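You operate a simulated robot arm through the tools that you are given. There is no shell and no other tool. Be economical: measure what you need, move in short steps, check, and stop when the job is done.

The job below is to be done with a simulated two-armed robot. You get a single attempt, and the scene is never put back.

## Task
Take the ten centimetre block on the top of the steel bench and put it away on the top of the desk. Pick up the carton marked vents with one hand, pass it to the other hand and put it on the top of the plug bench. Open the lid of the box marked order. Any order will do. Set down upright: ten centimetre block, carton marked vents.

Only the result counts: the job must be done as asked and must still hold three seconds after the hand-in. Knocking over, shifting, dropping, spilling or breaking anything else fails it. Lids that push on must go on centred and level and be pressed home; caps that screw on are set level and turned clockwise until they are tight.

## Robot
Two 7-joint arms with fingered hands on one trunk, on a base that drives. Base frame: it is fixed to the floor where the robot stands at the start and does not move with it; the origin is under the middle of the robot, x ahead of it, y to its left, z up. Readings come in mm, rad, newtons and seconds.
The left shoulder is at the start at [25, 92, 1305], the right one opposite. With the tool pointing down near the work surface each hand reaches from about 100 to 460 mm from the robot's upright axis, wherever it stands, measured 20 degrees to its own side. Places, roughly: lid of the box marked order [2700, 2600, 1000]; top of the desk [2600, -5900, 900]; top of the plug bench [1600, -900, 800]. Payload 2.1 kg a hand.
The tool frame of a hand sits at the grasp point between the pads (the TCP): z along the fingers, y along the line on which they close. The tips reach 20 mm beyond it. Largest opening 68 mm; the body of the gripper starts 23 mm behind the TCP. The gripper is a hand of 5 fingers: y runs from the thumb to the fingers, the wrist lies at [-10, -79, -131] in the tool frame.
Orientation is that of the tool frame in the base frame, as [roll, pitch, yaw] about the fixed x, y, z axes, in that order (R = Rz(yaw) Ry(pitch) Rx(roll)). With the fingers straight down and the wrist toward the robot, the tool's x, y and z point along [0, 1, 0], [1, 0, 0] and [0, 0, -1] of the base frame.

## Interface
- The arms move only by the tool drive_tool. It takes "left_deltas", "right_deltas" or both (then of equal length, played together; a hand with none holds still); each is a list of rows, each a list of 6 numbers: the shift along the base's x, y, z in mm, then the turn, a rotation vector about the base's x, y, z in rad. In form: [[tx, ty, tz, rx, ry, rz], ...]. A call has 1 to 8 rows; each row is the pose to reach, as a shift and turn from the pose commanded when the call began. Rows are played at 5 a second. More than 50 mm and 0.15 rad between two rows, and nothing of the call is played. A pose out of reach is approached as far as the arm can. The call stops where the force on the tool passes 40 N (or 10 N more than at its start, if that is more) or the arm is blocked; 0.2 s more then pass. In this call time passes only in rows, and 0.2 s behind the last. It gives the time, the measured TCP pose, the force on the tool (base axes), the opening and the grip force at its end, in the units of the frame above (readings bear some noise), with the torque about the TCP (base axes, N m) and any sound that the robot's microphone picked up.
- Cameras (640 x 400 px; columns grow to the right, rows downward): "scene" is now at [82.2, -33.9, 1432.2]; the picture's right is [-0.47, -0.88, 0.00], its down [-0.70, 0.37, -0.61] and it looks along [0.54, -0.29, -0.79] (base axes); focal length 296 px, centre (320, 200). "left" rides on the left gripper at [-54, -58, -72] in its tool frame; the picture's right is [-0.57, -0.39, 0.73], its down [0.73, -0.64, 0.23] and it looks along [0.38, 0.66, 0.65] (tool axes); focal length 226 px, centre (320, 200). "right" rides on the right gripper at [55, -58, -72] in its tool frame; the picture's right is [-0.57, 0.39, -0.73], its down [-0.73, -0.64, 0.23] and it looks along [-0.38, 0.66, 0.65] (tool axes); focal length 226 px, centre (320, 200).
- camera(camera): a new picture of that camera. It takes no simulated time.
- raise_lower(by): slides the trunk up (or, below 0, down) by that many mm; the arms and the scene camera ride with it, the base frame stays. It gives what a move gives, with no picture.
- drive_base(legs): drives the robot by 1 to 6 legs, each [ahead, left, turn to the left] in mm, mm and rad, along the robot's own axes; the way and the turn of a leg run together, so that a leg with both is an arc; at most 1500 mm and 3.142 rad a leg. The arms and the cameras ride along, it lands a little off, and it stops where it bumps. It gives what a move gives.
- finger_targets(index, middle, ring, little, thumb_bend, thumb_turn, hand): sets how far each is bent, from 0 (flat) to 1 (curled in); at 0.3 the hand is open as for a grip, at 0.7 the pads meet at the TCP. One left out holds its place. A second passes; each finger stops where it meets its share of the squeeze, and holds until it gets a number again. It is the only way to open and close the hand. It gives what a move gives, with no picture; readings hold the bend of each and the force on index, middle, ring, little, thumb and palm. thumb_turn goes from beside the hand (0) to across from the fingers (1), as for a grip.
- aim_head(pan, tilt): turns the head with the scene camera to pan (to the left, within 1.501 rad either way) and tilt (down, from -0.506 to 1.204), counted from straight ahead of the robot. It gives what a move gives.
- pixel_to_xyz(camera, pixels): for up to 12 pixels [column, row] of the newest picture of that camera ("zoom" is the newest enlarged one), the place [x, y, z] in the base frame of the surface seen there, good to about 2 mm. It takes no simulated time.
- zoom(camera, box): a new picture of the part [left, top, right, bottom] of that camera's present view, enlarged. It takes no simulated time.
- hand_in(): hands the job in; it is judged then, once.

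Go step by step. Measure first, check grasps and placings, and put right what went wrong. The budget is 110 turns and 92 pictures, counting those below and the enlarged ones. Unless the task says otherwise, let go and move clear before handing in, and close with one line.

The tools are called after "Emit:" as name(argument=value, ...) on one line, values as JSON. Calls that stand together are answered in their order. drive_tool: Moves the arms, as the interface text tells. Its arguments: {"type":"object","properties":{"left_deltas":{"type":"array","items":{"type":"array","items":{"type":"number"}}},"right_deltas":{"type":"array","items":{"type":"array","items":{"type":"number"}}}},"required":[]} The other tools are called the same way: raise_lower (by) slides the trunk up or down; finger_targets (index, middle, ring, little, thumb_bend, thumb_turn, hand) moves the fingers one by one; drive_base (legs) drives the base; aim_head (pan, tilt) turns the head that bears the scene camera; camera (camera) takes a picture; pixel_to_xyz (camera, pixels) gives the place of the surface under pixels of a picture; zoom (camera, box) takes an enlarged picture of a part of a camera's view; hand_in () hands the job in.

At the start:

```text
clock: 0.0
left_tool_pos: [302.8, -3.3, 1145.1]
left_ee_rot: [3.127, -0.031, 1.585]
left_contact_force: [-0.1, 0.2, 0.4]
left_ft_torque: [0.02, 0.02, 0.03]
left_gripper_width: 67.6
left_gripper_force: 0.1
left_shape: jaw
left_bend: [0.3, 0.3, 0.3, 0.3, 0.3, 0.98]
left_finger forces: [0.0, 0.0, 0.0, 0.1, 0.0, 0.1]
right_tool_pos: [236.2, -244.7, 1109.6]
right_ee_rot: [3.141, 0.0, 1.573]
right_contact_force: [0.4, 1.1, -0.6]
right_ft_torque: [0.0, 0.02, -0.01]
right_gripper_width: 67.8
right_gripper_force: 0.0
right_shape: jaw
right_bend: [0.3, 0.3, 0.3, 0.3, 0.3, 0.98]
right_finger forces: [0.0, 0.0, 0.0, 0.1, 0.0, 0.0]
trunk travel left (down, up): [-544.0, 359.0]
robot x, y, heading: [-0.8, -0.4, -0.0]
head pan, tilt: [-0.49, 0.913]
```

scene: 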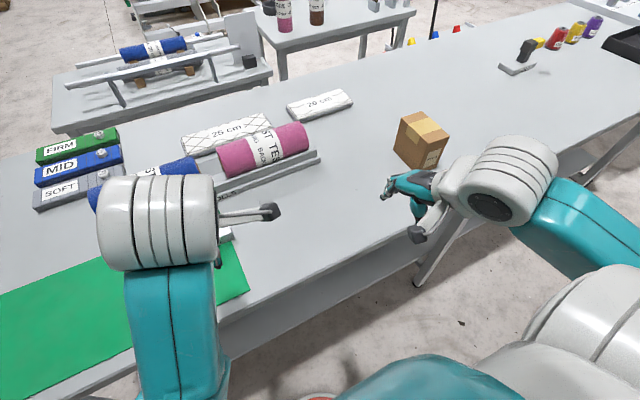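
right: 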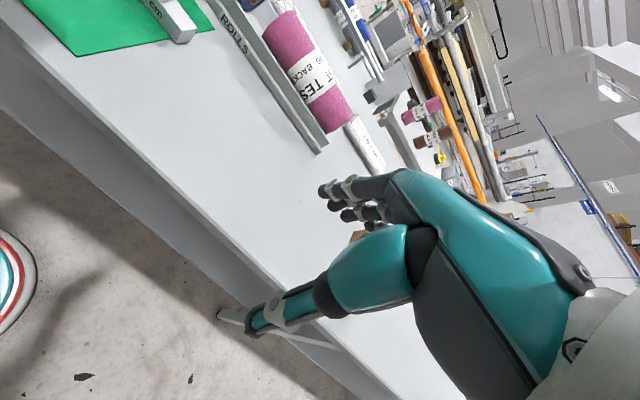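
left: 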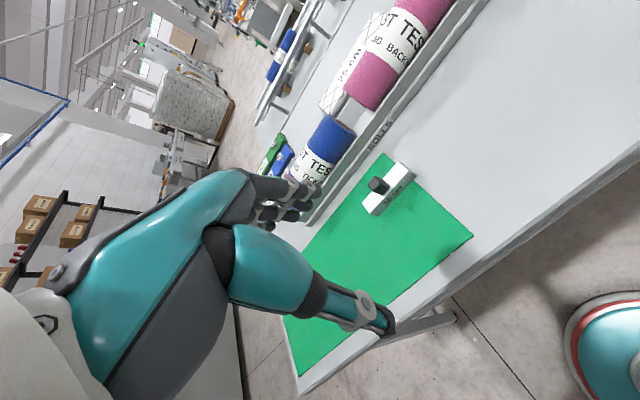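

The first pictures show a bench ahead with a carton near (422,140) and blocks marked 25 cm and 20 cm. I'll enlarge the carton and look around.

Emit:
zoom(camera="scene", box=[360, 80, 480, 180])

Emit:
pixel_to_xyz(camera="scene", pixels=[[422, 125], [440, 140], [480, 120], [320, 105], [225, 130], [560, 30], [300, 200], [350, 40], [390, 150], [160, 80]])

Emit:
aim_head(pan=0.0, tilt=0.4)

Emit:
camera(camera="scene")

```text
4.00 times, centred on (420, 130) of scene
```

zoom: 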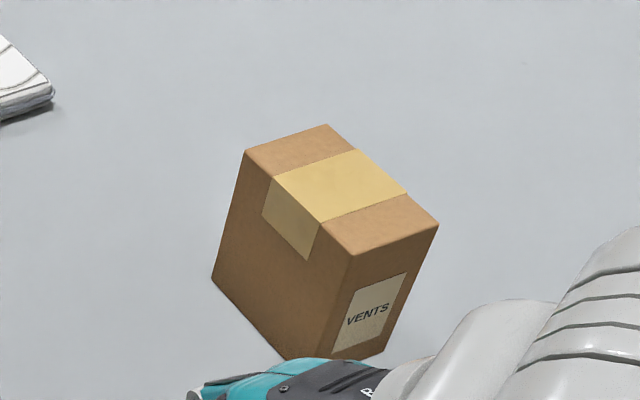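

```text
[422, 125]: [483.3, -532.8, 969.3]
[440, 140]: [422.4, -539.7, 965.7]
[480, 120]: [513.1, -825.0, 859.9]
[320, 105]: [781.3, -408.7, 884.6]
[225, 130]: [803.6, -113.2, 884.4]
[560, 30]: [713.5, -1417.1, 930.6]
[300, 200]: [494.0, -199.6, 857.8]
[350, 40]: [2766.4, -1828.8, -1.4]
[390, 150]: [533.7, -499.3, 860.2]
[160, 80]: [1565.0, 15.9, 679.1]
```

```text
clock: 0.9
left_tool_pos: [304.3, -1.5, 1145.3]
left_ee_rot: [3.122, -0.039, 1.586]
left_contact_force: [-0.1, -0.2, 0.6]
left_ft_torque: [-0.01, 0.01, 0.02]
left_gripper_width: 67.6
left_gripper_force: 0.1
left_shape: jaw
left_bend: [0.3, 0.3, 0.3, 0.3, 0.3, 0.98]
left_finger forces: [0.0, 0.0, 0.0, 0.0, 0.0, 0.0]
right_tool_pos: [236.3, -244.2, 1110.6]
right_ee_rot: [-3.141, 0.0, 1.573]
right_contact_force: [-0.1, 0.7, 0.3]
right_ft_torque: [-0.01, -0.04, -0.01]
right_gripper_width: 67.6
right_gripper_force: 0.1
right_shape: jaw
right_bend: [0.3, 0.3, 0.3, 0.3, 0.3, 0.98]
right_finger forces: [0.1, 0.1, 0.0, 0.0, 0.1, 0.0]
trunk travel left (down, up): [-544.0, 359.0]
robot x, y, heading: [-1.9, -1.2, 0.002]
head pan, tilt: [0.0, 0.4]
```

```text
87 pictures are left
```

scene: 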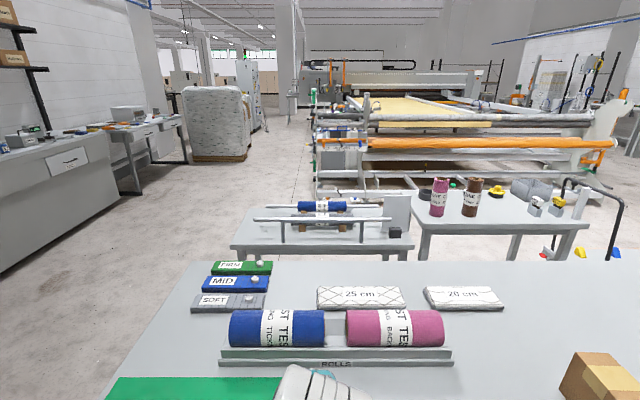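

The carton marked vents stands on the near bench at about (460,-535). Now I look left and right for the steel bench, the desk and the order box.

Emit:
aim_head(pan=0.8, tilt=0.3)

Emit:
camera(camera="scene")

Emit:
aim_head(pan=-0.9, tilt=0.4)

Emit:
camera(camera="scene")

Emit:
zoom(camera="scene", box=[0, 100, 320, 300])

```text
clock: 2.1
left_tool_pos: [303.8, -2.0, 1145.4]
left_ee_rot: [3.124, -0.041, 1.586]
left_contact_force: [-0.3, 0.2, -0.6]
left_ft_torque: [0.01, -0.01, -0.01]
left_gripper_width: 67.6
left_gripper_force: 0.1
left_shape: jaw
left_bend: [0.3, 0.3, 0.3, 0.3, 0.3, 0.98]
left_finger forces: [0.0, 0.0, 0.0, 0.1, 0.0, 0.0]
right_tool_pos: [235.7, -245.8, 1110.4]
right_ee_rot: [-3.141, -0.001, 1.572]
right_contact_force: [0.4, -0.2, -0.2]
right_ft_torque: [0.04, 0.02, 0.0]
right_gripper_width: 67.9
right_gripper_force: 0.1
right_shape: jaw
right_bend: [0.3, 0.3, 0.3, 0.3, 0.3, 0.98]
right_finger forces: [0.0, 0.0, 0.0, 0.0, 0.0, 0.0]
trunk travel left (down, up): [-544.0, 359.0]
robot x, y, heading: [-0.3, 1.9, -0.002]
head pan, tilt: [0.799, 0.3]
```

```text
86 pictures are left
```

scene: 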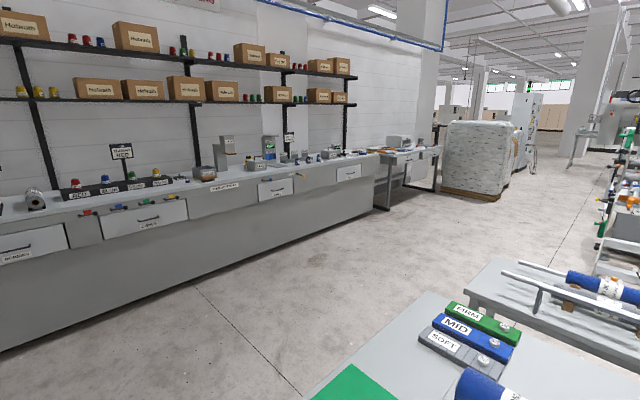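

```text
clock: 3.8
left_tool_pos: [305.3, -1.1, 1145.4]
left_ee_rot: [3.123, -0.041, 1.587]
left_contact_force: [1.0, 0.0, -0.4]
left_ft_torque: [0.01, 0.0, 0.03]
left_gripper_width: 68.0
left_gripper_force: 0.1
left_shape: jaw
left_bend: [0.3, 0.3, 0.3, 0.3, 0.3, 0.98]
left_finger forces: [0.0, 0.1, 0.0, 0.0, 0.1, 0.0]
right_tool_pos: [235.4, -245.0, 1111.3]
right_ee_rot: [3.141, 0.002, 1.573]
right_contact_force: [0.3, 0.4, 0.6]
right_ft_torque: [-0.01, 0.01, -0.02]
right_gripper_width: 67.8
right_gripper_force: 0.0
right_shape: jaw
right_bend: [0.3, 0.3, 0.3, 0.3, 0.3, 0.98]
right_finger forces: [0.0, 0.0, 0.0, 0.0, 0.0, 0.0]
trunk travel left (down, up): [-544.0, 359.0]
robot x, y, heading: [0.9, 3.1, -0.002]
head pan, tilt: [-0.901, 0.4]
```

```text
85 pictures are left
```

scene: 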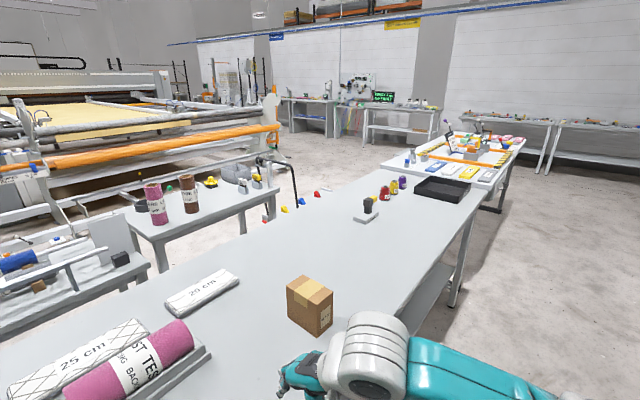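

```text
2.00 times, centred on (160, 200) of scene
```

zoom: 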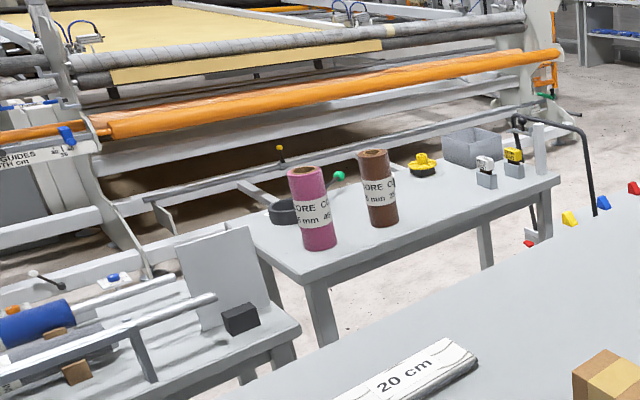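

No 10 cm block yet; I enlarge the left counter, the desk area and look far left/right.

Emit:
zoom(camera="scene", box=[360, 60, 560, 185])

Emit:
pixel_to_xyz(camera="scene", pixels=[[440, 190], [470, 140], [395, 105], [310, 98], [540, 120], [230, 200], [495, 140], [260, 185], [150, 230], [410, 160], [410, 168]])

Emit:
aim_head(pan=-1.5, tilt=0.3)

Emit:
camera(camera="scene")

Emit:
aim_head(pan=1.3, tilt=0.3)

Emit:
camera(camera="scene")

Emit:
aim_head(pan=0.7, tilt=0.25)

Emit:
zoom(camera="scene", box=[0, 100, 240, 250])

Emit:
zoom(camera="scene", box=[200, 100, 440, 250])

```text
3.20 times, centred on (460, 122) of scene
```

zoom: 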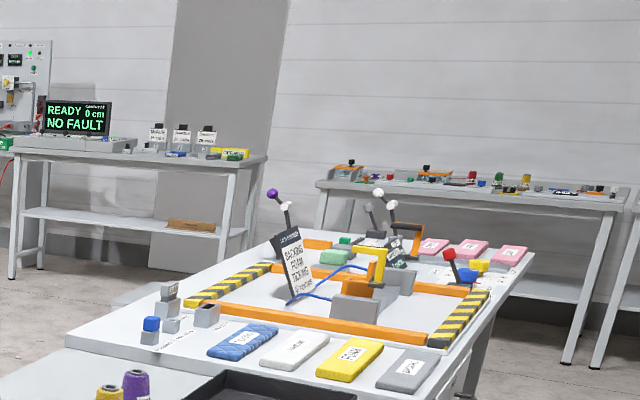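

```text
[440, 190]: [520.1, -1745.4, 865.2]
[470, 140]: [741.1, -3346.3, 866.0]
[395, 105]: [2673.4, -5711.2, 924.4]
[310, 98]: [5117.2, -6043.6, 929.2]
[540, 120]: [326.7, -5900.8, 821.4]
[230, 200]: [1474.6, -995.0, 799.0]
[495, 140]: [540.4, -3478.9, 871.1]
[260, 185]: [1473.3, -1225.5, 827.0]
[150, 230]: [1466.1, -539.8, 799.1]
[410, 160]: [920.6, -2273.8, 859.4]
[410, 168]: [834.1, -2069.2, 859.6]
```

```text
clock: 4.8
left_tool_pos: [303.6, -1.3, 1145.2]
left_ee_rot: [3.127, -0.039, 1.585]
left_contact_force: [0.0, 0.1, 0.9]
left_ft_torque: [0.02, 0.02, -0.03]
left_gripper_width: 67.5
left_gripper_force: 0.0
left_shape: jaw
left_bend: [0.3, 0.3, 0.3, 0.3, 0.3, 0.98]
left_finger forces: [0.0, 0.0, 0.0, 0.1, 0.0, 0.0]
right_tool_pos: [236.1, -247.2, 1110.8]
right_ee_rot: [-3.141, 0.001, 1.574]
right_contact_force: [0.1, -0.4, 0.2]
right_ft_torque: [0.03, 0.01, 0.0]
right_gripper_width: 67.6
right_gripper_force: 0.0
right_shape: jaw
right_bend: [0.3, 0.3, 0.3, 0.3, 0.3, 0.98]
right_finger forces: [0.0, 0.0, 0.0, 0.0, 0.0, 0.1]
trunk travel left (down, up): [-544.0, 359.0]
robot x, y, heading: [-2.2, -0.9, -0.005]
head pan, tilt: [-1.499, 0.3]
```

```text
82 pictures are left
```

scene: 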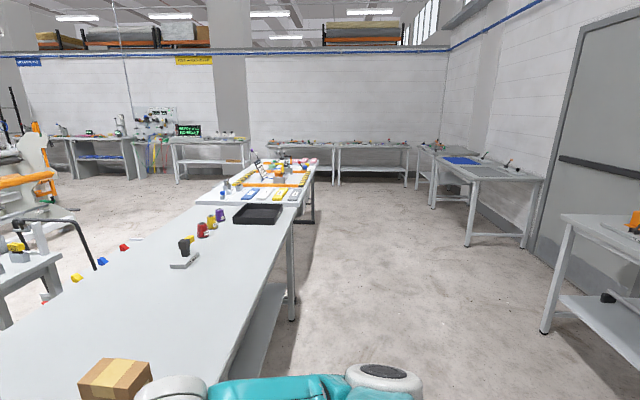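

```text
clock: 7.3
left_tool_pos: [303.1, -1.8, 1144.6]
left_ee_rot: [3.125, -0.04, 1.586]
left_contact_force: [-0.1, -0.9, 1.0]
left_ft_torque: [0.0, -0.03, -0.03]
left_gripper_width: 67.6
left_gripper_force: 0.1
left_shape: jaw
left_bend: [0.3, 0.3, 0.3, 0.3, 0.3, 0.98]
left_finger forces: [0.1, 0.1, 0.0, 0.0, 0.0, 0.0]
right_tool_pos: [237.0, -244.9, 1110.9]
right_ee_rot: [3.141, 0.001, 1.573]
right_contact_force: [-0.3, 0.7, 0.1]
right_ft_torque: [0.01, 0.01, 0.02]
right_gripper_width: 67.9
right_gripper_force: 0.1
right_shape: jaw
right_bend: [0.3, 0.3, 0.3, 0.3, 0.3, 0.98]
right_finger forces: [0.0, 0.0, 0.1, 0.1, 0.1, 0.1]
trunk travel left (down, up): [-544.0, 359.0]
robot x, y, heading: [-0.3, 1.6, -0.002]
head pan, tilt: [1.3, 0.3]
```

```text
81 pictures are left
```

scene: 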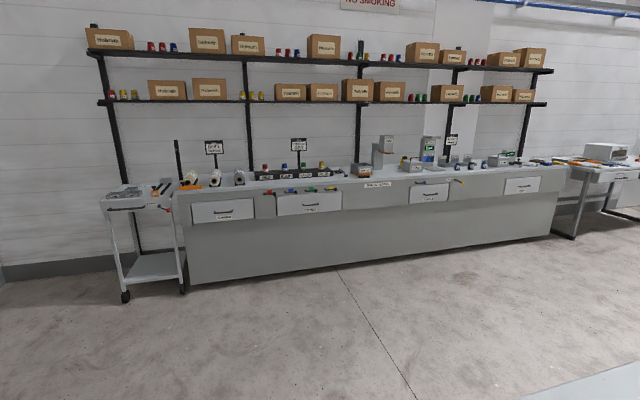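

```text
clock: 8.3
left_tool_pos: [302.4, -1.2, 1144.8]
left_ee_rot: [3.124, -0.039, 1.587]
left_contact_force: [0.5, 0.1, -0.3]
left_ft_torque: [-0.01, -0.01, 0.0]
left_gripper_width: 67.8
left_gripper_force: 0.1
left_shape: jaw
left_bend: [0.3, 0.3, 0.3, 0.3, 0.3, 0.98]
left_finger forces: [0.0, 0.1, 0.1, 0.0, 0.0, 0.1]
right_tool_pos: [235.6, -244.4, 1109.8]
right_ee_rot: [-3.141, 0.0, 1.574]
right_contact_force: [0.7, -0.5, -0.5]
right_ft_torque: [0.01, 0.01, 0.03]
right_gripper_width: 67.7
right_gripper_force: 0.0
right_shape: jaw
right_bend: [0.3, 0.3, 0.3, 0.3, 0.3, 0.98]
right_finger forces: [0.1, 0.1, 0.0, 0.0, 0.0, 0.0]
trunk travel left (down, up): [-544.0, 359.0]
robot x, y, heading: [-2.5, -1.2, -0.007]
head pan, tilt: [0.7, 0.25]
```

```text
2.67 times, centred on (120, 175) of scene
```

zoom: 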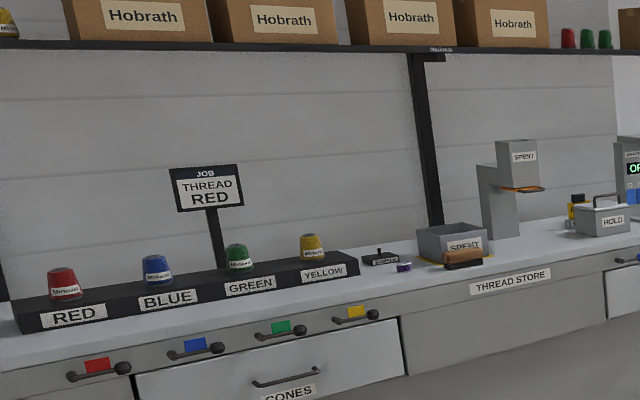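

```text
2.67 times, centred on (320, 175) of scene
```

zoom: 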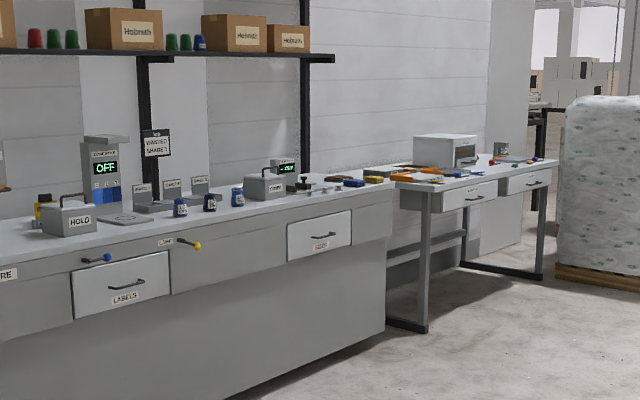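

The box at zoom (265,187) may be the order box near (2700,2600). I measure it and look more closely at the label.

Emit:
pixel_to_xyz(camera="zoom", pixels=[[262, 188], [262, 175], [70, 215], [275, 190], [255, 167], [330, 150], [330, 180]])

Emit:
zoom(camera="scene", box=[275, 145, 355, 195])

Emit:
aim_head(pan=-1.5, tilt=0.3)

Emit:
zoom(camera="scene", box=[400, 120, 640, 270])

Emit:
zoom(camera="scene", box=[160, 110, 320, 210])

```text
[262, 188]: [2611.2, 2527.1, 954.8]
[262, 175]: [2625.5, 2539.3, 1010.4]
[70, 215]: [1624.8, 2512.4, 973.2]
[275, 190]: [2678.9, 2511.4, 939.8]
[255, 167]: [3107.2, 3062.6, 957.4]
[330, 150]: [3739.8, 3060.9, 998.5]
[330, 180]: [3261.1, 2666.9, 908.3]
```

```text
8.00 times, centred on (315, 170) of scene
```

zoom: 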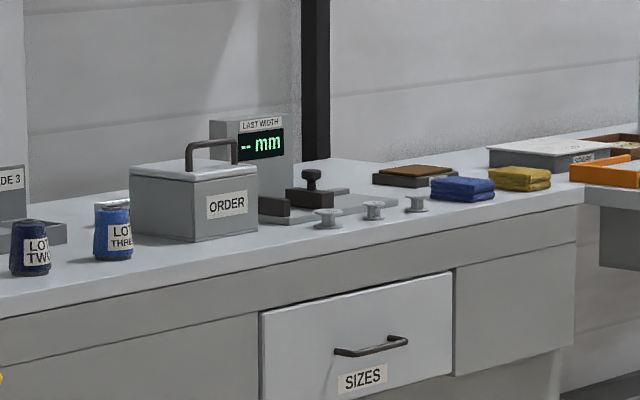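

```text
clock: 10.3
left_tool_pos: [302.9, -0.6, 1144.5]
left_ee_rot: [3.125, -0.039, 1.585]
left_contact_force: [0.4, -0.8, 0.1]
left_ft_torque: [0.05, 0.02, 0.0]
left_gripper_width: 67.5
left_gripper_force: 0.1
left_shape: jaw
left_bend: [0.3, 0.3, 0.3, 0.3, 0.3, 0.98]
left_finger forces: [0.0, 0.0, 0.0, 0.1, 0.0, 0.0]
right_tool_pos: [235.7, -245.7, 1109.9]
right_ee_rot: [-3.141, 0.0, 1.573]
right_contact_force: [-0.3, -0.2, -0.4]
right_ft_torque: [0.01, 0.03, 0.02]
right_gripper_width: 67.7
right_gripper_force: 0.1
right_shape: jaw
right_bend: [0.3, 0.3, 0.3, 0.3, 0.3, 0.98]
right_finger forces: [0.0, 0.0, 0.0, 0.0, 0.0, 0.1]
trunk travel left (down, up): [-544.0, 359.0]
robot x, y, heading: [-1.6, -3.1, 0.005]
head pan, tilt: [-1.499, 0.3]
```

```text
2.67 times, centred on (520, 195) of scene
```

zoom: 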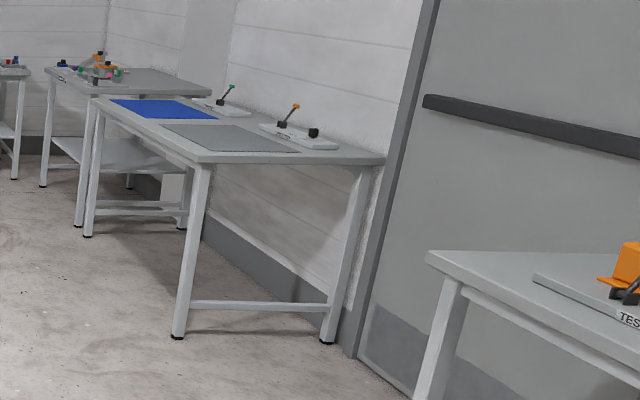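

```text
4.00 times, centred on (240, 160) of scene
```

zoom: 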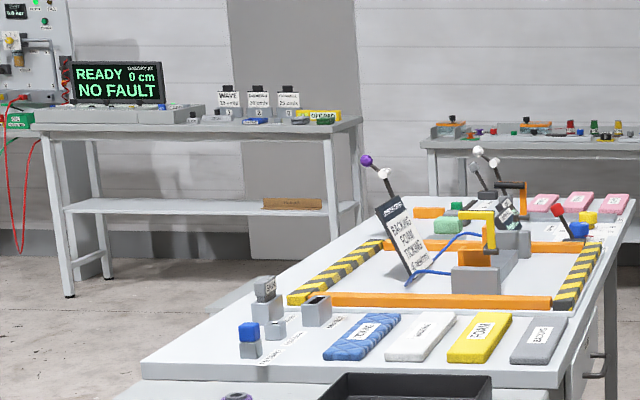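

The order box with its handled lid is confirmed. The ten centimetre block is not yet seen, so I back off and turn to look behind.

Emit:
drive_base(legs=[[-400, 0, 0], [0, 0, 3.0]])

Emit:
aim_head(pan=0.7, tilt=0.3)

Emit:
camera(camera="scene")

Emit:
aim_head(pan=-0.7, tilt=0.3)

Emit:
camera(camera="scene")

```text
clock: 19.8
left_tool_pos: [-705.2, 58.7, 1146.1]
left_ee_rot: [3.124, -0.04, -1.747]
left_contact_force: [-0.8, -0.4, -0.2]
left_ft_torque: [0.01, -0.02, -0.01]
left_gripper_width: 68.0
left_gripper_force: 0.0
left_shape: jaw
left_bend: [0.3, 0.3, 0.3, 0.3, 0.3, 0.98]
left_finger forces: [0.0, 0.0, 0.1, 0.0, 0.0, 0.0]
right_tool_pos: [-591.6, 285.6, 1110.1]
right_ee_rot: [-3.141, -0.001, -1.762]
right_contact_force: [0.2, 1.1, 0.4]
right_ft_torque: [-0.02, -0.01, -0.01]
right_gripper_width: 67.9
right_gripper_force: 0.0
right_shape: jaw
right_bend: [0.3, 0.3, 0.3, 0.3, 0.3, 0.98]
right_finger forces: [0.0, 0.0, 0.1, 0.1, 0.0, 0.1]
trunk travel left (down, up): [-544.0, 359.0]
robot x, y, heading: [-405.8, 3.7, 2.956]
head pan, tilt: [-1.499, 0.3]
```

```text
clock: 21.9
left_tool_pos: [-704.8, 58.5, 1145.2]
left_ee_rot: [3.124, -0.041, -1.745]
left_contact_force: [-0.5, 0.5, -0.2]
left_ft_torque: [0.01, 0.03, -0.03]
left_gripper_width: 67.4
left_gripper_force: 0.1
left_shape: jaw
left_bend: [0.3, 0.3, 0.3, 0.3, 0.3, 0.98]
left_finger forces: [0.0, 0.0, 0.1, 0.1, 0.0, 0.0]
right_tool_pos: [-592.8, 286.5, 1110.3]
right_ee_rot: [3.141, 0.0, -1.76]
right_contact_force: [-0.4, -0.6, 0.0]
right_ft_torque: [0.0, 0.0, -0.01]
right_gripper_width: 67.7
right_gripper_force: 0.1
right_shape: jaw
right_bend: [0.3, 0.3, 0.3, 0.3, 0.3, 0.98]
right_finger forces: [0.1, 0.1, 0.0, 0.1, 0.1, 0.1]
trunk travel left (down, up): [-544.0, 359.0]
robot x, y, heading: [-407.6, 1.1, 2.949]
head pan, tilt: [0.7, 0.3]
```

```text
75 pictures are left
```

scene: 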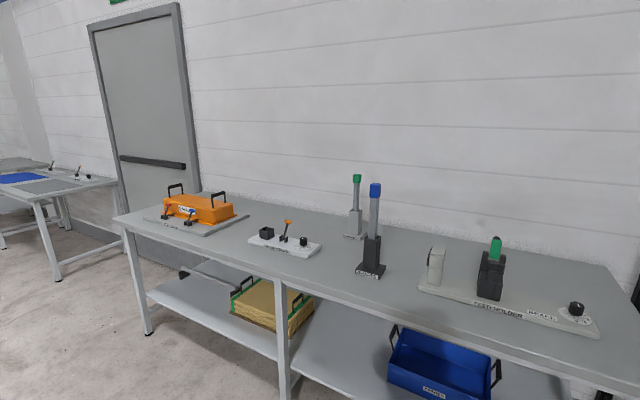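

```text
clock: 23.4
left_tool_pos: [-704.5, 57.7, 1145.0]
left_ee_rot: [3.124, -0.042, -1.745]
left_contact_force: [0.1, -0.3, -0.7]
left_ft_torque: [0.02, -0.02, -0.02]
left_gripper_width: 67.7
left_gripper_force: 0.0
left_shape: jaw
left_bend: [0.3, 0.3, 0.3, 0.3, 0.3, 0.98]
left_finger forces: [0.1, 0.1, 0.1, 0.0, 0.0, 0.1]
right_tool_pos: [-591.2, 285.3, 1109.6]
right_ee_rot: [3.142, 0.001, -1.76]
right_contact_force: [-0.1, -1.2, -0.3]
right_ft_torque: [-0.02, -0.03, -0.02]
right_gripper_width: 67.7
right_gripper_force: 0.1
right_shape: jaw
right_bend: [0.3, 0.3, 0.3, 0.3, 0.3, 0.98]
right_finger forces: [0.1, 0.0, 0.0, 0.0, 0.1, 0.0]
trunk travel left (down, up): [-544.0, 359.0]
robot x, y, heading: [-404.2, 0.6, 2.949]
head pan, tilt: [-0.7, 0.3]
```

```text
74 pictures are left
```

scene: 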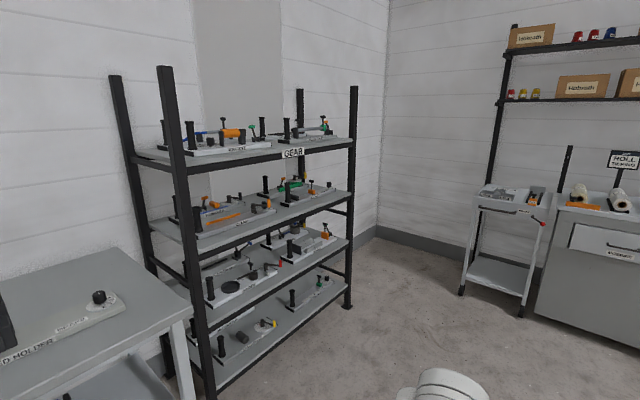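

Behind are a pipe bench, a gear rack and shelf, with no 10 cm block in sight. I turn back toward the benches, raise the trunk, and measure gaps and the carton.

Emit:
drive_base(legs=[[0, 0, -2.95]])

Emit:
raise_lower(by=350)

Emit:
aim_head(pan=-0.4, tilt=0.45)

Emit:
camera(camera="scene")

```text
clock: 30.6
left_tool_pos: [-101.9, 9.8, 1144.2]
left_ee_rot: [3.124, -0.041, 1.62]
left_contact_force: [0.1, 0.6, 0.5]
left_ft_torque: [0.01, -0.01, 0.03]
left_gripper_width: 67.7
left_gripper_force: 0.0
left_shape: jaw
left_bend: [0.3, 0.3, 0.3, 0.3, 0.3, 0.98]
left_finger forces: [0.0, 0.1, 0.0, 0.0, 0.0, 0.1]
right_tool_pos: [-162.5, -236.7, 1109.5]
right_ee_rot: [-3.14, -0.001, 1.604]
right_contact_force: [0.6, 0.1, -0.4]
right_ft_torque: [-0.01, 0.01, 0.01]
right_gripper_width: 67.6
right_gripper_force: 0.0
right_shape: jaw
right_bend: [0.3, 0.3, 0.3, 0.3, 0.3, 0.98]
right_finger forces: [0.0, 0.0, 0.0, 0.0, 0.0, 0.1]
trunk travel left (down, up): [-544.0, 359.0]
robot x, y, heading: [-405.6, -0.4, 0.03]
head pan, tilt: [-0.7, 0.3]
```

```text
clock: 34.2
left_tool_pos: [-89.4, 46.5, 1489.0]
left_ee_rot: [3.078, -0.175, 1.674]
left_contact_force: [0.0, 0.0, -0.1]
left_ft_torque: [0.02, 0.01, -0.01]
left_gripper_width: 67.4
left_gripper_force: 0.0
left_shape: jaw
left_bend: [0.3, 0.3, 0.3, 0.3, 0.3, 0.98]
left_finger forces: [0.0, 0.0, 0.1, 0.0, 0.0, 0.0]
right_tool_pos: [-162.8, -236.8, 1459.6]
right_ee_rot: [3.139, 0.001, 1.605]
right_contact_force: [0.2, -1.0, -0.2]
right_ft_torque: [0.0, 0.02, 0.0]
right_gripper_width: 67.7
right_gripper_force: 0.1
right_shape: jaw
right_bend: [0.3, 0.3, 0.3, 0.3, 0.3, 0.98]
right_finger forces: [0.0, 0.0, 0.0, 0.0, 0.1, 0.0]
trunk travel left (down, up): [-894.0, 9.0]
robot x, y, heading: [-406.7, 4.2, 0.029]
head pan, tilt: [-0.7, 0.3]
stopped: the arm was blocked; the commanded pose is now the measured one
```

```text
clock: 35.0
left_tool_pos: [-90.7, 46.8, 1489.0]
left_ee_rot: [3.078, -0.174, 1.672]
left_contact_force: [-0.8, 0.0, -0.4]
left_ft_torque: [-0.02, -0.02, 0.02]
left_gripper_width: 67.8
left_gripper_force: 0.0
left_shape: jaw
left_bend: [0.3, 0.3, 0.3, 0.3, 0.3, 0.98]
left_finger forces: [0.0, 0.0, 0.0, 0.0, 0.0, 0.0]
right_tool_pos: [-163.0, -236.8, 1459.9]
right_ee_rot: [-3.14, 0.001, 1.605]
right_contact_force: [0.5, 1.4, 0.5]
right_ft_torque: [0.01, 0.03, 0.0]
right_gripper_width: 67.7
right_gripper_force: 0.2
right_shape: jaw
right_bend: [0.3, 0.3, 0.3, 0.3, 0.3, 0.98]
right_finger forces: [0.0, 0.1, 0.0, 0.1, 0.0, 0.0]
trunk travel left (down, up): [-894.0, 9.0]
robot x, y, heading: [-402.1, 2.6, 0.031]
head pan, tilt: [-0.4, 0.45]
```

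```text
73 pictures are left
```

scene: 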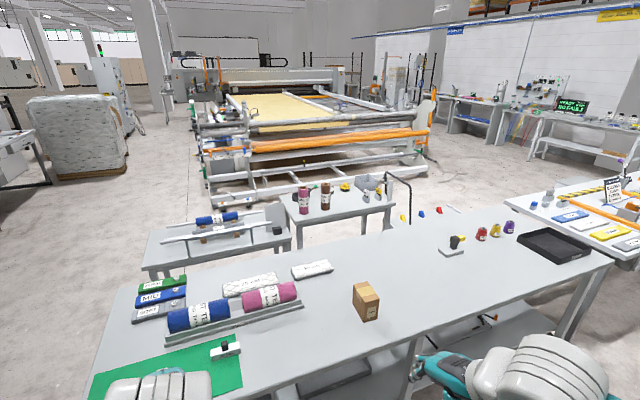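

Now the layout is clear; I measure bench edges, carton corners and the plug bench free spots.

Emit:
pixel_to_xyz(camera="scene", pixels=[[88, 398], [140, 285], [300, 262], [292, 228], [389, 207], [610, 258], [500, 205], [393, 200], [345, 222], [160, 240], [290, 238], [288, 200]])

Emit:
zoom(camera="scene", box=[270, 160, 430, 260])

Emit:
pixel_to_xyz(camera="zoom", pixels=[[160, 230], [470, 195], [150, 120], [300, 85], [250, 190], [320, 195], [400, 170], [50, 130], [470, 170], [200, 215], [440, 180], [350, 200]])

Emit:
zoom(camera="scene", box=[430, 80, 640, 211])

```text
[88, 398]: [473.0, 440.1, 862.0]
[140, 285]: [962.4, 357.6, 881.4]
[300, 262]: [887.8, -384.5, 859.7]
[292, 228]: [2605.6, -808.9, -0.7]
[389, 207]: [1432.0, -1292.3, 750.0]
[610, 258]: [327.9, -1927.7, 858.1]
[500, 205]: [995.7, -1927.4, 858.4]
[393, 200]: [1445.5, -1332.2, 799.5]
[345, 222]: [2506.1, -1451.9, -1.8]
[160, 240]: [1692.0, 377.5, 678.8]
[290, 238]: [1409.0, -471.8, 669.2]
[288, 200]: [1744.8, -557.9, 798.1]
```

```text
4.00 times, centred on (350, 210) of scene
```

zoom: 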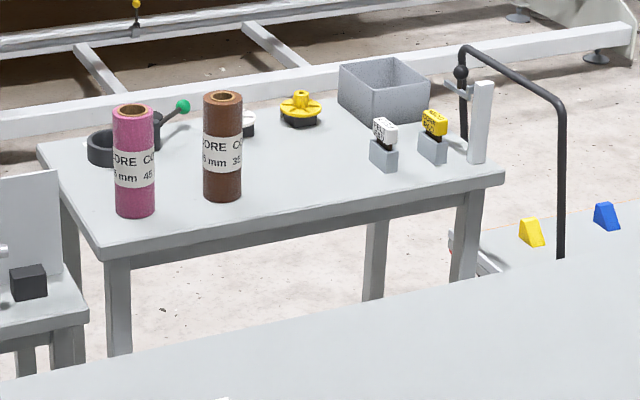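

```text
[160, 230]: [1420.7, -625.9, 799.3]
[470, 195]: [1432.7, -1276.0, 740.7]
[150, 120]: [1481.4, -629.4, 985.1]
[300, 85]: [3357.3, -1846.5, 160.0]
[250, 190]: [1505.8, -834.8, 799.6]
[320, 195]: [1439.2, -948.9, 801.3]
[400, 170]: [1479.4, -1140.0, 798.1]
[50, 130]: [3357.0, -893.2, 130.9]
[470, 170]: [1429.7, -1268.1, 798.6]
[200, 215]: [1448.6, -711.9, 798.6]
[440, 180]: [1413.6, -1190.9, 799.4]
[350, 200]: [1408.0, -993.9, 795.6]
```

```text
3.05 times, centred on (535, 146) of scene
```

zoom: 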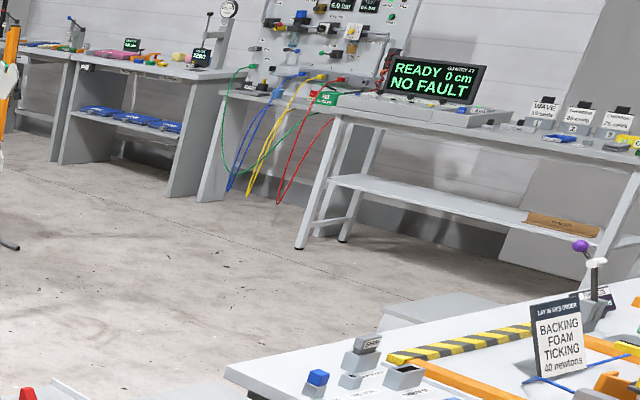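

Plug bench: front edge x≈1405, y −560…−1310, top 799, with room behind it. I enlarge the desk and far benches for the block.

Emit:
zoom(camera="scene", box=[570, 100, 640, 144])

Emit:
zoom(camera="scene", box=[430, 70, 526, 130])

Emit:
aim_head(pan=-1.2, tilt=0.25)

Emit:
zoom(camera="scene", box=[320, 120, 480, 220])

Emit:
zoom(camera="scene", box=[460, 120, 620, 220])

```text
9.09 times, centred on (605, 122) of scene
```

zoom: 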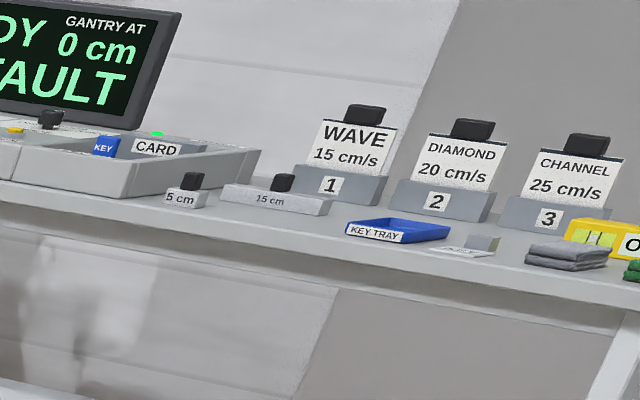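

```text
6.67 times, centred on (478, 100) of scene
```

zoom: 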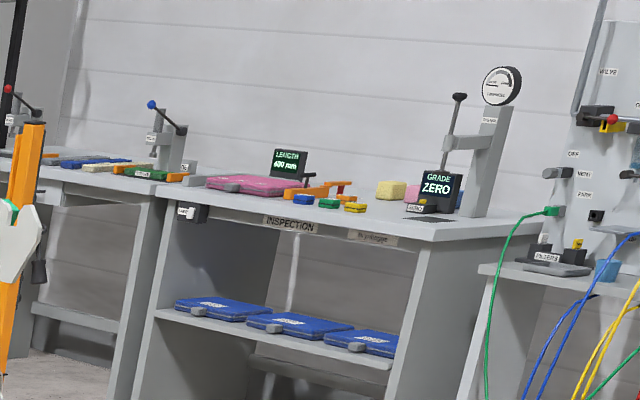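

```text
clock: 36.1
left_tool_pos: [-89.9, 45.6, 1487.9]
left_ee_rot: [3.076, -0.176, 1.674]
left_contact_force: [0.3, 0.6, 0.5]
left_ft_torque: [-0.02, 0.01, 0.01]
left_gripper_width: 67.8
left_gripper_force: 0.1
left_shape: jaw
left_bend: [0.3, 0.3, 0.3, 0.3, 0.3, 0.98]
left_finger forces: [0.0, 0.0, 0.0, 0.0, 0.0, 0.0]
right_tool_pos: [-162.6, -236.3, 1459.8]
right_ee_rot: [-3.14, -0.001, 1.604]
right_contact_force: [0.2, -0.3, 0.1]
right_ft_torque: [0.03, -0.01, -0.01]
right_gripper_width: 67.8
right_gripper_force: 0.1
right_shape: jaw
right_bend: [0.3, 0.3, 0.3, 0.3, 0.3, 0.98]
right_finger forces: [0.0, 0.0, 0.1, 0.0, 0.0, 0.0]
trunk travel left (down, up): [-894.0, 9.0]
robot x, y, heading: [-406.5, 0.4, 0.03]
head pan, tilt: [-1.201, 0.25]
```

```text
4.00 times, centred on (400, 170) of scene
```

zoom: 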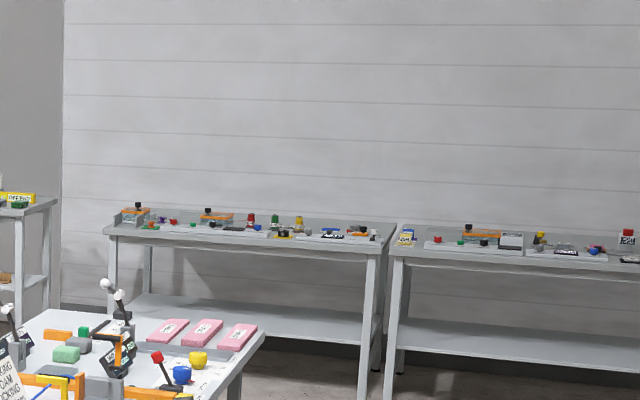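

```text
4.00 times, centred on (540, 170) of scene
```

zoom: 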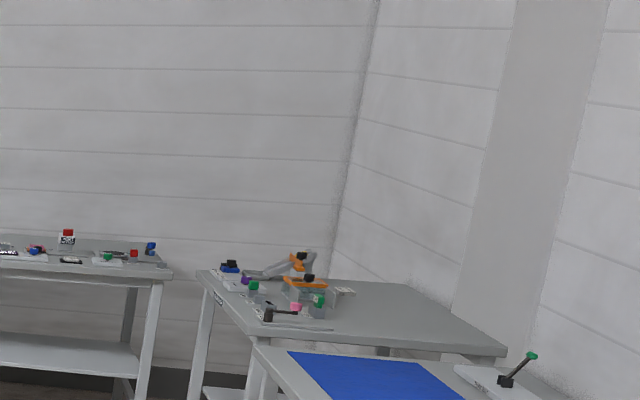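

The desk holds "5 cm" and "15 cm" blocks with black knobs, so the white knobbed block on the green mat of the near (steel) bench is the ten centimetre one. I lower the trunk, drive up in front of the carton and look.

Emit:
raise_lower(by=-330)

Emit:
drive_base(legs=[[0, -450, -0.03], [390, 0, 0]])

Emit:
aim_head(pan=0.0, tilt=0.95)

Emit:
camera(camera="scene")

```text
clock: 39.1
left_tool_pos: [-79.4, 78.4, 1165.5]
left_ee_rot: [3.013, -0.295, 1.728]
left_contact_force: [0.3, 0.4, -1.2]
left_ft_torque: [-0.01, 0.0, 0.01]
left_gripper_width: 67.7
left_gripper_force: 0.1
left_shape: jaw
left_bend: [0.3, 0.3, 0.3, 0.3, 0.3, 0.98]
left_finger forces: [0.1, 0.0, 0.0, 0.0, 0.0, 0.1]
right_tool_pos: [-161.7, -237.3, 1134.1]
right_ee_rot: [-3.14, 0.0, 1.604]
right_contact_force: [0.4, -1.0, 0.1]
right_ft_torque: [0.02, 0.01, 0.0]
right_gripper_width: 68.1
right_gripper_force: 0.1
right_shape: jaw
right_bend: [0.3, 0.3, 0.3, 0.3, 0.3, 0.98]
right_finger forces: [0.0, 0.1, 0.0, 0.0, 0.0, 0.0]
trunk travel left (down, up): [-570.0, 334.0]
robot x, y, heading: [-405.5, 1.3, 0.033]
head pan, tilt: [-1.201, 0.25]
stopped: the arm was blocked; the commanded pose is now the measured one
```

```text
clock: 43.8
left_tool_pos: [311.8, -378.6, 1165.4]
left_ee_rot: [3.013, -0.296, 1.7]
left_contact_force: [0.0, -0.2, 0.1]
left_ft_torque: [-0.03, 0.0, 0.03]
left_gripper_width: 67.8
left_gripper_force: 0.1
left_shape: jaw
left_bend: [0.3, 0.3, 0.3, 0.3, 0.3, 0.98]
left_finger forces: [0.1, 0.0, 0.0, 0.0, 0.0, 0.0]
right_tool_pos: [219.6, -692.3, 1135.9]
right_ee_rot: [3.141, 0.0, 1.576]
right_contact_force: [0.2, 0.7, 0.7]
right_ft_torque: [0.02, 0.03, -0.01]
right_gripper_width: 67.7
right_gripper_force: 0.2
right_shape: jaw
right_bend: [0.3, 0.3, 0.3, 0.3, 0.3, 0.98]
right_finger forces: [0.0, 0.0, 0.0, 0.0, 0.1, 0.1]
trunk travel left (down, up): [-570.0, 334.0]
robot x, y, heading: [-19.1, -449.3, 0.007]
head pan, tilt: [-1.201, 0.25]
```

```text
clock: 45.2
left_tool_pos: [312.5, -378.8, 1167.2]
left_ee_rot: [3.014, -0.298, 1.697]
left_contact_force: [-0.6, 0.2, 0.1]
left_ft_torque: [-0.03, 0.0, -0.01]
left_gripper_width: 67.6
left_gripper_force: 0.0
left_shape: jaw
left_bend: [0.3, 0.3, 0.3, 0.3, 0.3, 0.98]
left_finger forces: [0.0, 0.0, 0.0, 0.0, 0.0, 0.0]
right_tool_pos: [218.4, -692.5, 1136.3]
right_ee_rot: [-3.139, 0.001, 1.577]
right_contact_force: [-0.1, 0.1, -0.7]
right_ft_torque: [0.05, 0.02, 0.01]
right_gripper_width: 68.0
right_gripper_force: 0.1
right_shape: jaw
right_bend: [0.3, 0.3, 0.3, 0.3, 0.3, 0.98]
right_finger forces: [0.1, 0.1, 0.0, 0.1, 0.0, 0.1]
trunk travel left (down, up): [-570.0, 334.0]
robot x, y, heading: [-16.8, -446.6, 0.006]
head pan, tilt: [0.0, 0.949]
```

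```text
66 pictures are left
```

scene: 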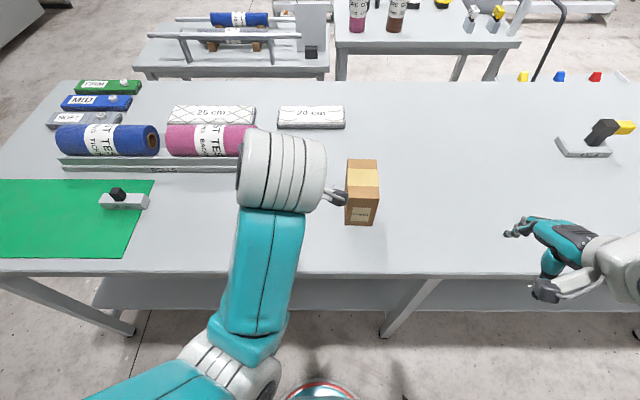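

The carton sits at (362,195), nearly aligned with the robot axes. I enlarge and measure it and the block.

Emit:
zoom(camera="scene", box=[314, 140, 410, 240])

Emit:
zoom(camera="scene", box=[85, 170, 165, 220])

Emit:
pixel_to_xyz(camera="scene", pixels=[[348, 160], [376, 161], [347, 197], [377, 199], [361, 180], [348, 223], [374, 224], [361, 215], [300, 270], [101, 203], [147, 203], [120, 195]])

```text
4.00 times, centred on (362, 190) of scene
```

zoom: 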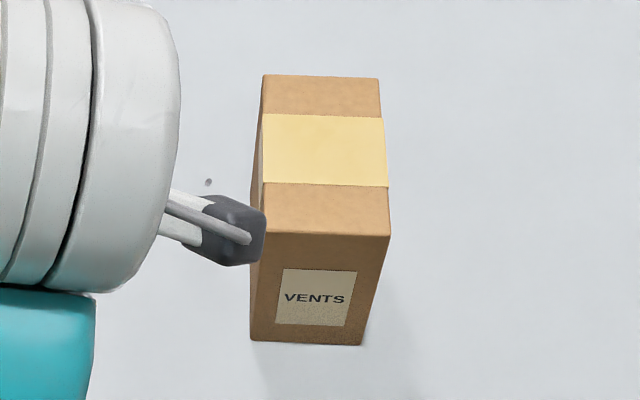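

```text
8.00 times, centred on (125, 195) of scene
```

zoom: 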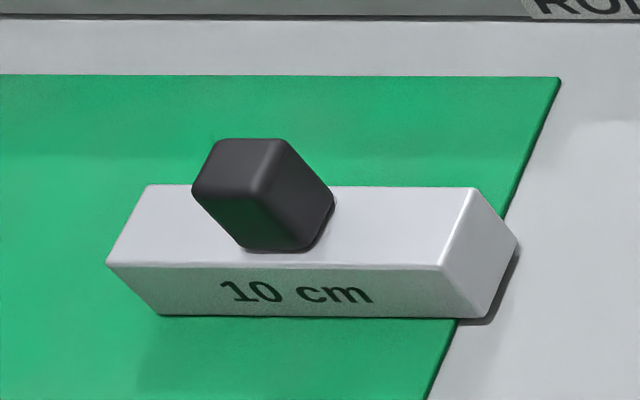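

```text
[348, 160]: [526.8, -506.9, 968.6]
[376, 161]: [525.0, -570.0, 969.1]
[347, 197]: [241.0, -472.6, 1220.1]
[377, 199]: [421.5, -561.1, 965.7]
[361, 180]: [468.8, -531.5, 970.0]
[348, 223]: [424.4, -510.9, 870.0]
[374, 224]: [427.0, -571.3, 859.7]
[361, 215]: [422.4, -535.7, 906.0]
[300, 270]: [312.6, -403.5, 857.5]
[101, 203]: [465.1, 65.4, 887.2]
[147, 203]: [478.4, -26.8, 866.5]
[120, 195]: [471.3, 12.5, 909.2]
```

The block reads "10 cm" and stands at about (470,20). The carton is about 105 long in x and about 66 wide in y; I measure finer, and the base's front edge.

Emit:
pixel_to_xyz(camera="scene", pixels=[[320, 384], [320, 395], [300, 392], [378, 190], [377, 180], [377.5, 185], [348, 165], [347.5, 170], [348, 175], [372, 221], [371, 223], [345.5, 222]])

Emit:
drive_tool(left_deltas=[[-20, 40, 0, 0, 0, 0], [-50, 80, 0, 0, 0, 0], [-80, 120, 0, 0, 0, 0], [-100, 160, 0, 0, 0, 0]])

Emit:
finger_targets(hand="right", index=0.2, middle=0.2, ring=0.2, little=0.2, thumb_bend=0.2, thumb_turn=1)

Emit:
camera(camera="scene")

```text
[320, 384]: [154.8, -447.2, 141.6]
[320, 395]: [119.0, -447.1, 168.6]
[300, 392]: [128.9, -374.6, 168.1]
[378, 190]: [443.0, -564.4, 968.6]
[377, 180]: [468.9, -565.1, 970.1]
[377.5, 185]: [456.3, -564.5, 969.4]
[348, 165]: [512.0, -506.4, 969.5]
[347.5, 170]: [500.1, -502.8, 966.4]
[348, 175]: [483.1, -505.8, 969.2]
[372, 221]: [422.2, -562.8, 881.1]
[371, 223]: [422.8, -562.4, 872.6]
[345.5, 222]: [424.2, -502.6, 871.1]
```

```text
clock: 46.2
left_tool_pos: [255.1, -204.4, 1150.9]
left_ee_rot: [3.015, -0.295, 1.698]
left_contact_force: [0.8, -0.2, -0.5]
left_ft_torque: [-0.01, -0.01, 0.02]
left_gripper_width: 67.6
left_gripper_force: 0.1
left_shape: jaw
left_bend: [0.3, 0.3, 0.3, 0.3, 0.3, 0.98]
left_finger forces: [0.0, 0.0, 0.0, 0.1, 0.0, 0.0]
left hand out of reach, approached as far as the arm can: row 2, 3, 4
right_tool_pos: [219.7, -692.0, 1135.2]
right_ee_rot: [-3.14, 0.002, 1.577]
right_contact_force: [0.7, 1.1, -0.6]
right_ft_torque: [0.02, 0.02, 0.0]
right_gripper_width: 67.6
right_gripper_force: 0.0
right_shape: jaw
right_bend: [0.3, 0.3, 0.3, 0.3, 0.3, 0.98]
right_finger forces: [0.1, 0.1, 0.0, 0.1, 0.0, 0.1]
trunk travel left (down, up): [-570.0, 334.0]
robot x, y, heading: [-18.0, -448.0, 0.006]
head pan, tilt: [0.0, 0.949]
```

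```text
clock: 47.2
left_tool_pos: [255.7, -204.9, 1151.4]
left_ee_rot: [3.016, -0.296, 1.699]
left_contact_force: [0.1, -0.3, -0.2]
left_ft_torque: [0.0, -0.01, -0.02]
left_gripper_width: 67.5
left_gripper_force: 0.1
left_shape: jaw
left_bend: [0.3, 0.3, 0.3, 0.3, 0.3, 0.98]
left_finger forces: [0.0, 0.0, 0.0, 0.0, 0.1, 0.0]
right_tool_pos: [219.8, -691.8, 1135.9]
right_ee_rot: [-3.141, 0.0, 1.578]
right_contact_force: [1.2, 0.9, -0.2]
right_ft_torque: [-0.04, -0.01, 0.02]
right_gripper_width: 77.3
right_gripper_force: 0.0
right_shape: fingers
right_bend: [0.2, 0.2, 0.2, 0.2, 0.2, 0.97]
right_finger forces: [0.0, 0.1, 0.0, 0.0, 0.0, 0.1]
trunk travel left (down, up): [-570.0, 334.0]
robot x, y, heading: [-15.9, -446.4, 0.007]
head pan, tilt: [0.0, 0.949]
```

```text
63 pictures are left
```

scene: 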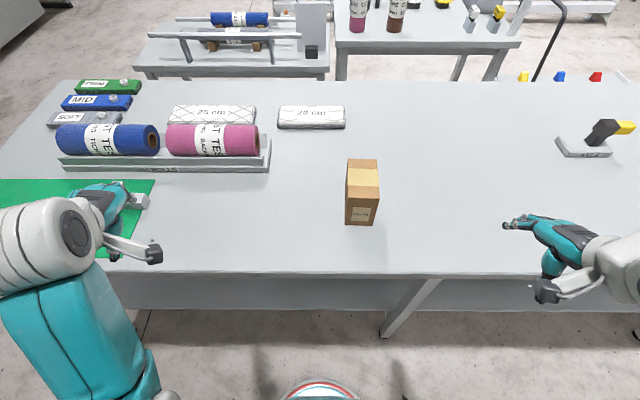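

The carton is 62 wide (y −503…−566), and the right hand opens to 77 at bend 0.2. The base front is ~170 ahead of its axis, so I move up to about (55,−390) and set the right hand above the carton, turned a quarter.

Emit:
drive_base(legs=[[72, 58, 0]])

Emit:
drive_tool(right_deltas=[[20, 10, 10, 0, 0, 0.15], [40, 20, 15, 0, 0, 0.3], [60, 30, 15, 0, 0, 0.45], [80, 40, 15, 0, 0, 0.6], [100, 45, 15, 0, 0, 0.75], [120, 50, 15, 0, 0, 0.9], [135, 50, 15, 0, 0, 1.05], [150, 50, 15, 0, 0, 1.2]])

```text
clock: 48.3
left_tool_pos: [328.9, -145.5, 1150.4]
left_ee_rot: [3.015, -0.297, 1.698]
left_contact_force: [-0.2, -0.3, 0.4]
left_ft_torque: [0.02, 0.02, -0.03]
left_gripper_width: 67.6
left_gripper_force: 0.0
left_shape: jaw
left_bend: [0.3, 0.3, 0.3, 0.3, 0.3, 0.98]
left_finger forces: [0.0, 0.0, 0.0, 0.0, 0.0, 0.0]
right_tool_pos: [291.6, -632.9, 1135.1]
right_ee_rot: [-3.139, 0.004, 1.578]
right_contact_force: [0.7, -0.8, -0.4]
right_ft_torque: [-0.01, -0.02, -0.01]
right_gripper_width: 77.2
right_gripper_force: 0.0
right_shape: fingers
right_bend: [0.2, 0.2, 0.2, 0.2, 0.2, 0.97]
right_finger forces: [0.1, 0.1, 0.0, 0.0, 0.0, 0.1]
trunk travel left (down, up): [-570.0, 334.0]
robot x, y, heading: [53.1, -390.8, 0.007]
head pan, tilt: [0.0, 0.949]
```

```text
clock: 50.1
left_tool_pos: [328.3, -146.1, 1149.8]
left_ee_rot: [3.013, -0.296, 1.702]
left_contact_force: [-0.3, 0.7, 1.2]
left_ft_torque: [0.01, 0.02, -0.01]
left_gripper_width: 67.5
left_gripper_force: 0.0
left_shape: jaw
left_bend: [0.3, 0.3, 0.3, 0.3, 0.3, 0.98]
left_finger forces: [0.0, 0.0, 0.0, 0.1, 0.1, 0.0]
right_tool_pos: [441.0, -584.7, 1150.8]
right_ee_rot: [-3.14, 0.0, 2.781]
right_contact_force: [-0.8, -0.1, 0.6]
right_ft_torque: [-0.04, -0.01, -0.03]
right_gripper_width: 77.2
right_gripper_force: 0.0
right_shape: fingers
right_bend: [0.2, 0.2, 0.2, 0.2, 0.2, 0.97]
right_finger forces: [0.0, 0.0, 0.0, 0.1, 0.0, 0.0]
trunk travel left (down, up): [-570.0, 334.0]
robot x, y, heading: [52.2, -388.2, 0.008]
head pan, tilt: [0.0, 0.949]
```

The right hand is near its place above the carton. I turn the rest and centre on (488,−534), descending to 1030.

Emit:
drive_tool(right_deltas=[[15, 15, 0, 0, 0, 0.15], [35, 35, 0, 0, 0, 0.3], [47, 50, -20, 0, 0, 0.36], [47, 50, -60, 0, 0, 0.36], [47, 50, -100, 0, 0, 0.36], [47, 50, -120, 0, 0, 0.36]])

Emit:
camera(camera="scene")

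Emit:
camera(camera="right")

```text
clock: 51.5
left_tool_pos: [328.1, -145.6, 1150.0]
left_ee_rot: [3.014, -0.297, 1.699]
left_contact_force: [-0.2, -0.4, 0.1]
left_ft_torque: [-0.01, 0.02, 0.0]
left_gripper_width: 67.3
left_gripper_force: 0.1
left_shape: jaw
left_bend: [0.3, 0.3, 0.3, 0.3, 0.3, 0.98]
left_finger forces: [0.0, 0.1, 0.0, 0.0, 0.0, 0.0]
right_tool_pos: [459.8, -530.1, 1051.3]
right_ee_rot: [-3.14, 0.001, 3.139]
right_contact_force: [0.1, -0.2, 0.2]
right_ft_torque: [0.02, 0.02, 0.01]
right_gripper_width: 77.3
right_gripper_force: 0.1
right_shape: fingers
right_bend: [0.2, 0.2, 0.2, 0.2, 0.2, 0.97]
right_finger forces: [0.0, 0.0, 0.0, 0.0, 0.0, 0.1]
right hand out of reach, approached as far as the arm can: row 3, 4, 5, 6
trunk travel left (down, up): [-570.0, 334.0]
robot x, y, heading: [54.6, -389.6, 0.005]
head pan, tilt: [0.0, 0.949]
```

```text
62 pictures are left
```

scene: 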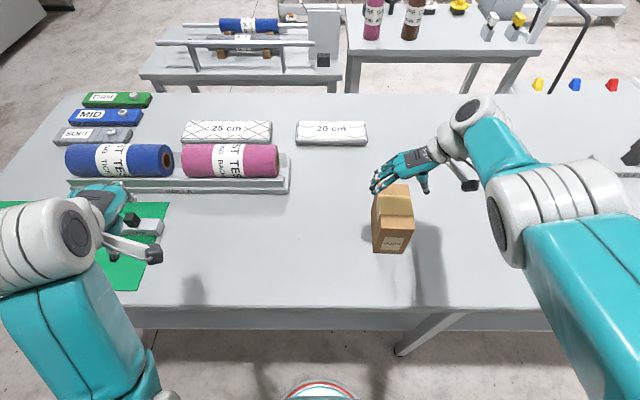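

```text
61 pictures are left
```

right: 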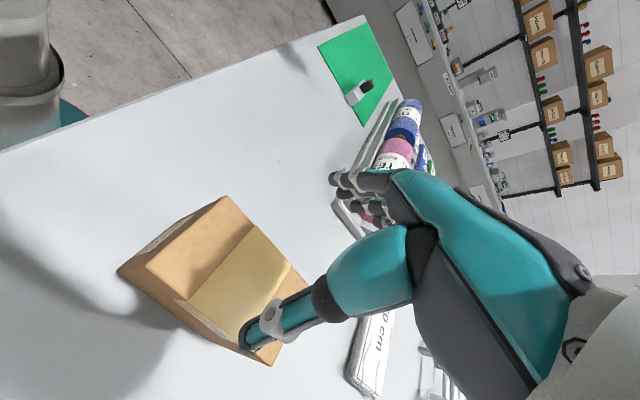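

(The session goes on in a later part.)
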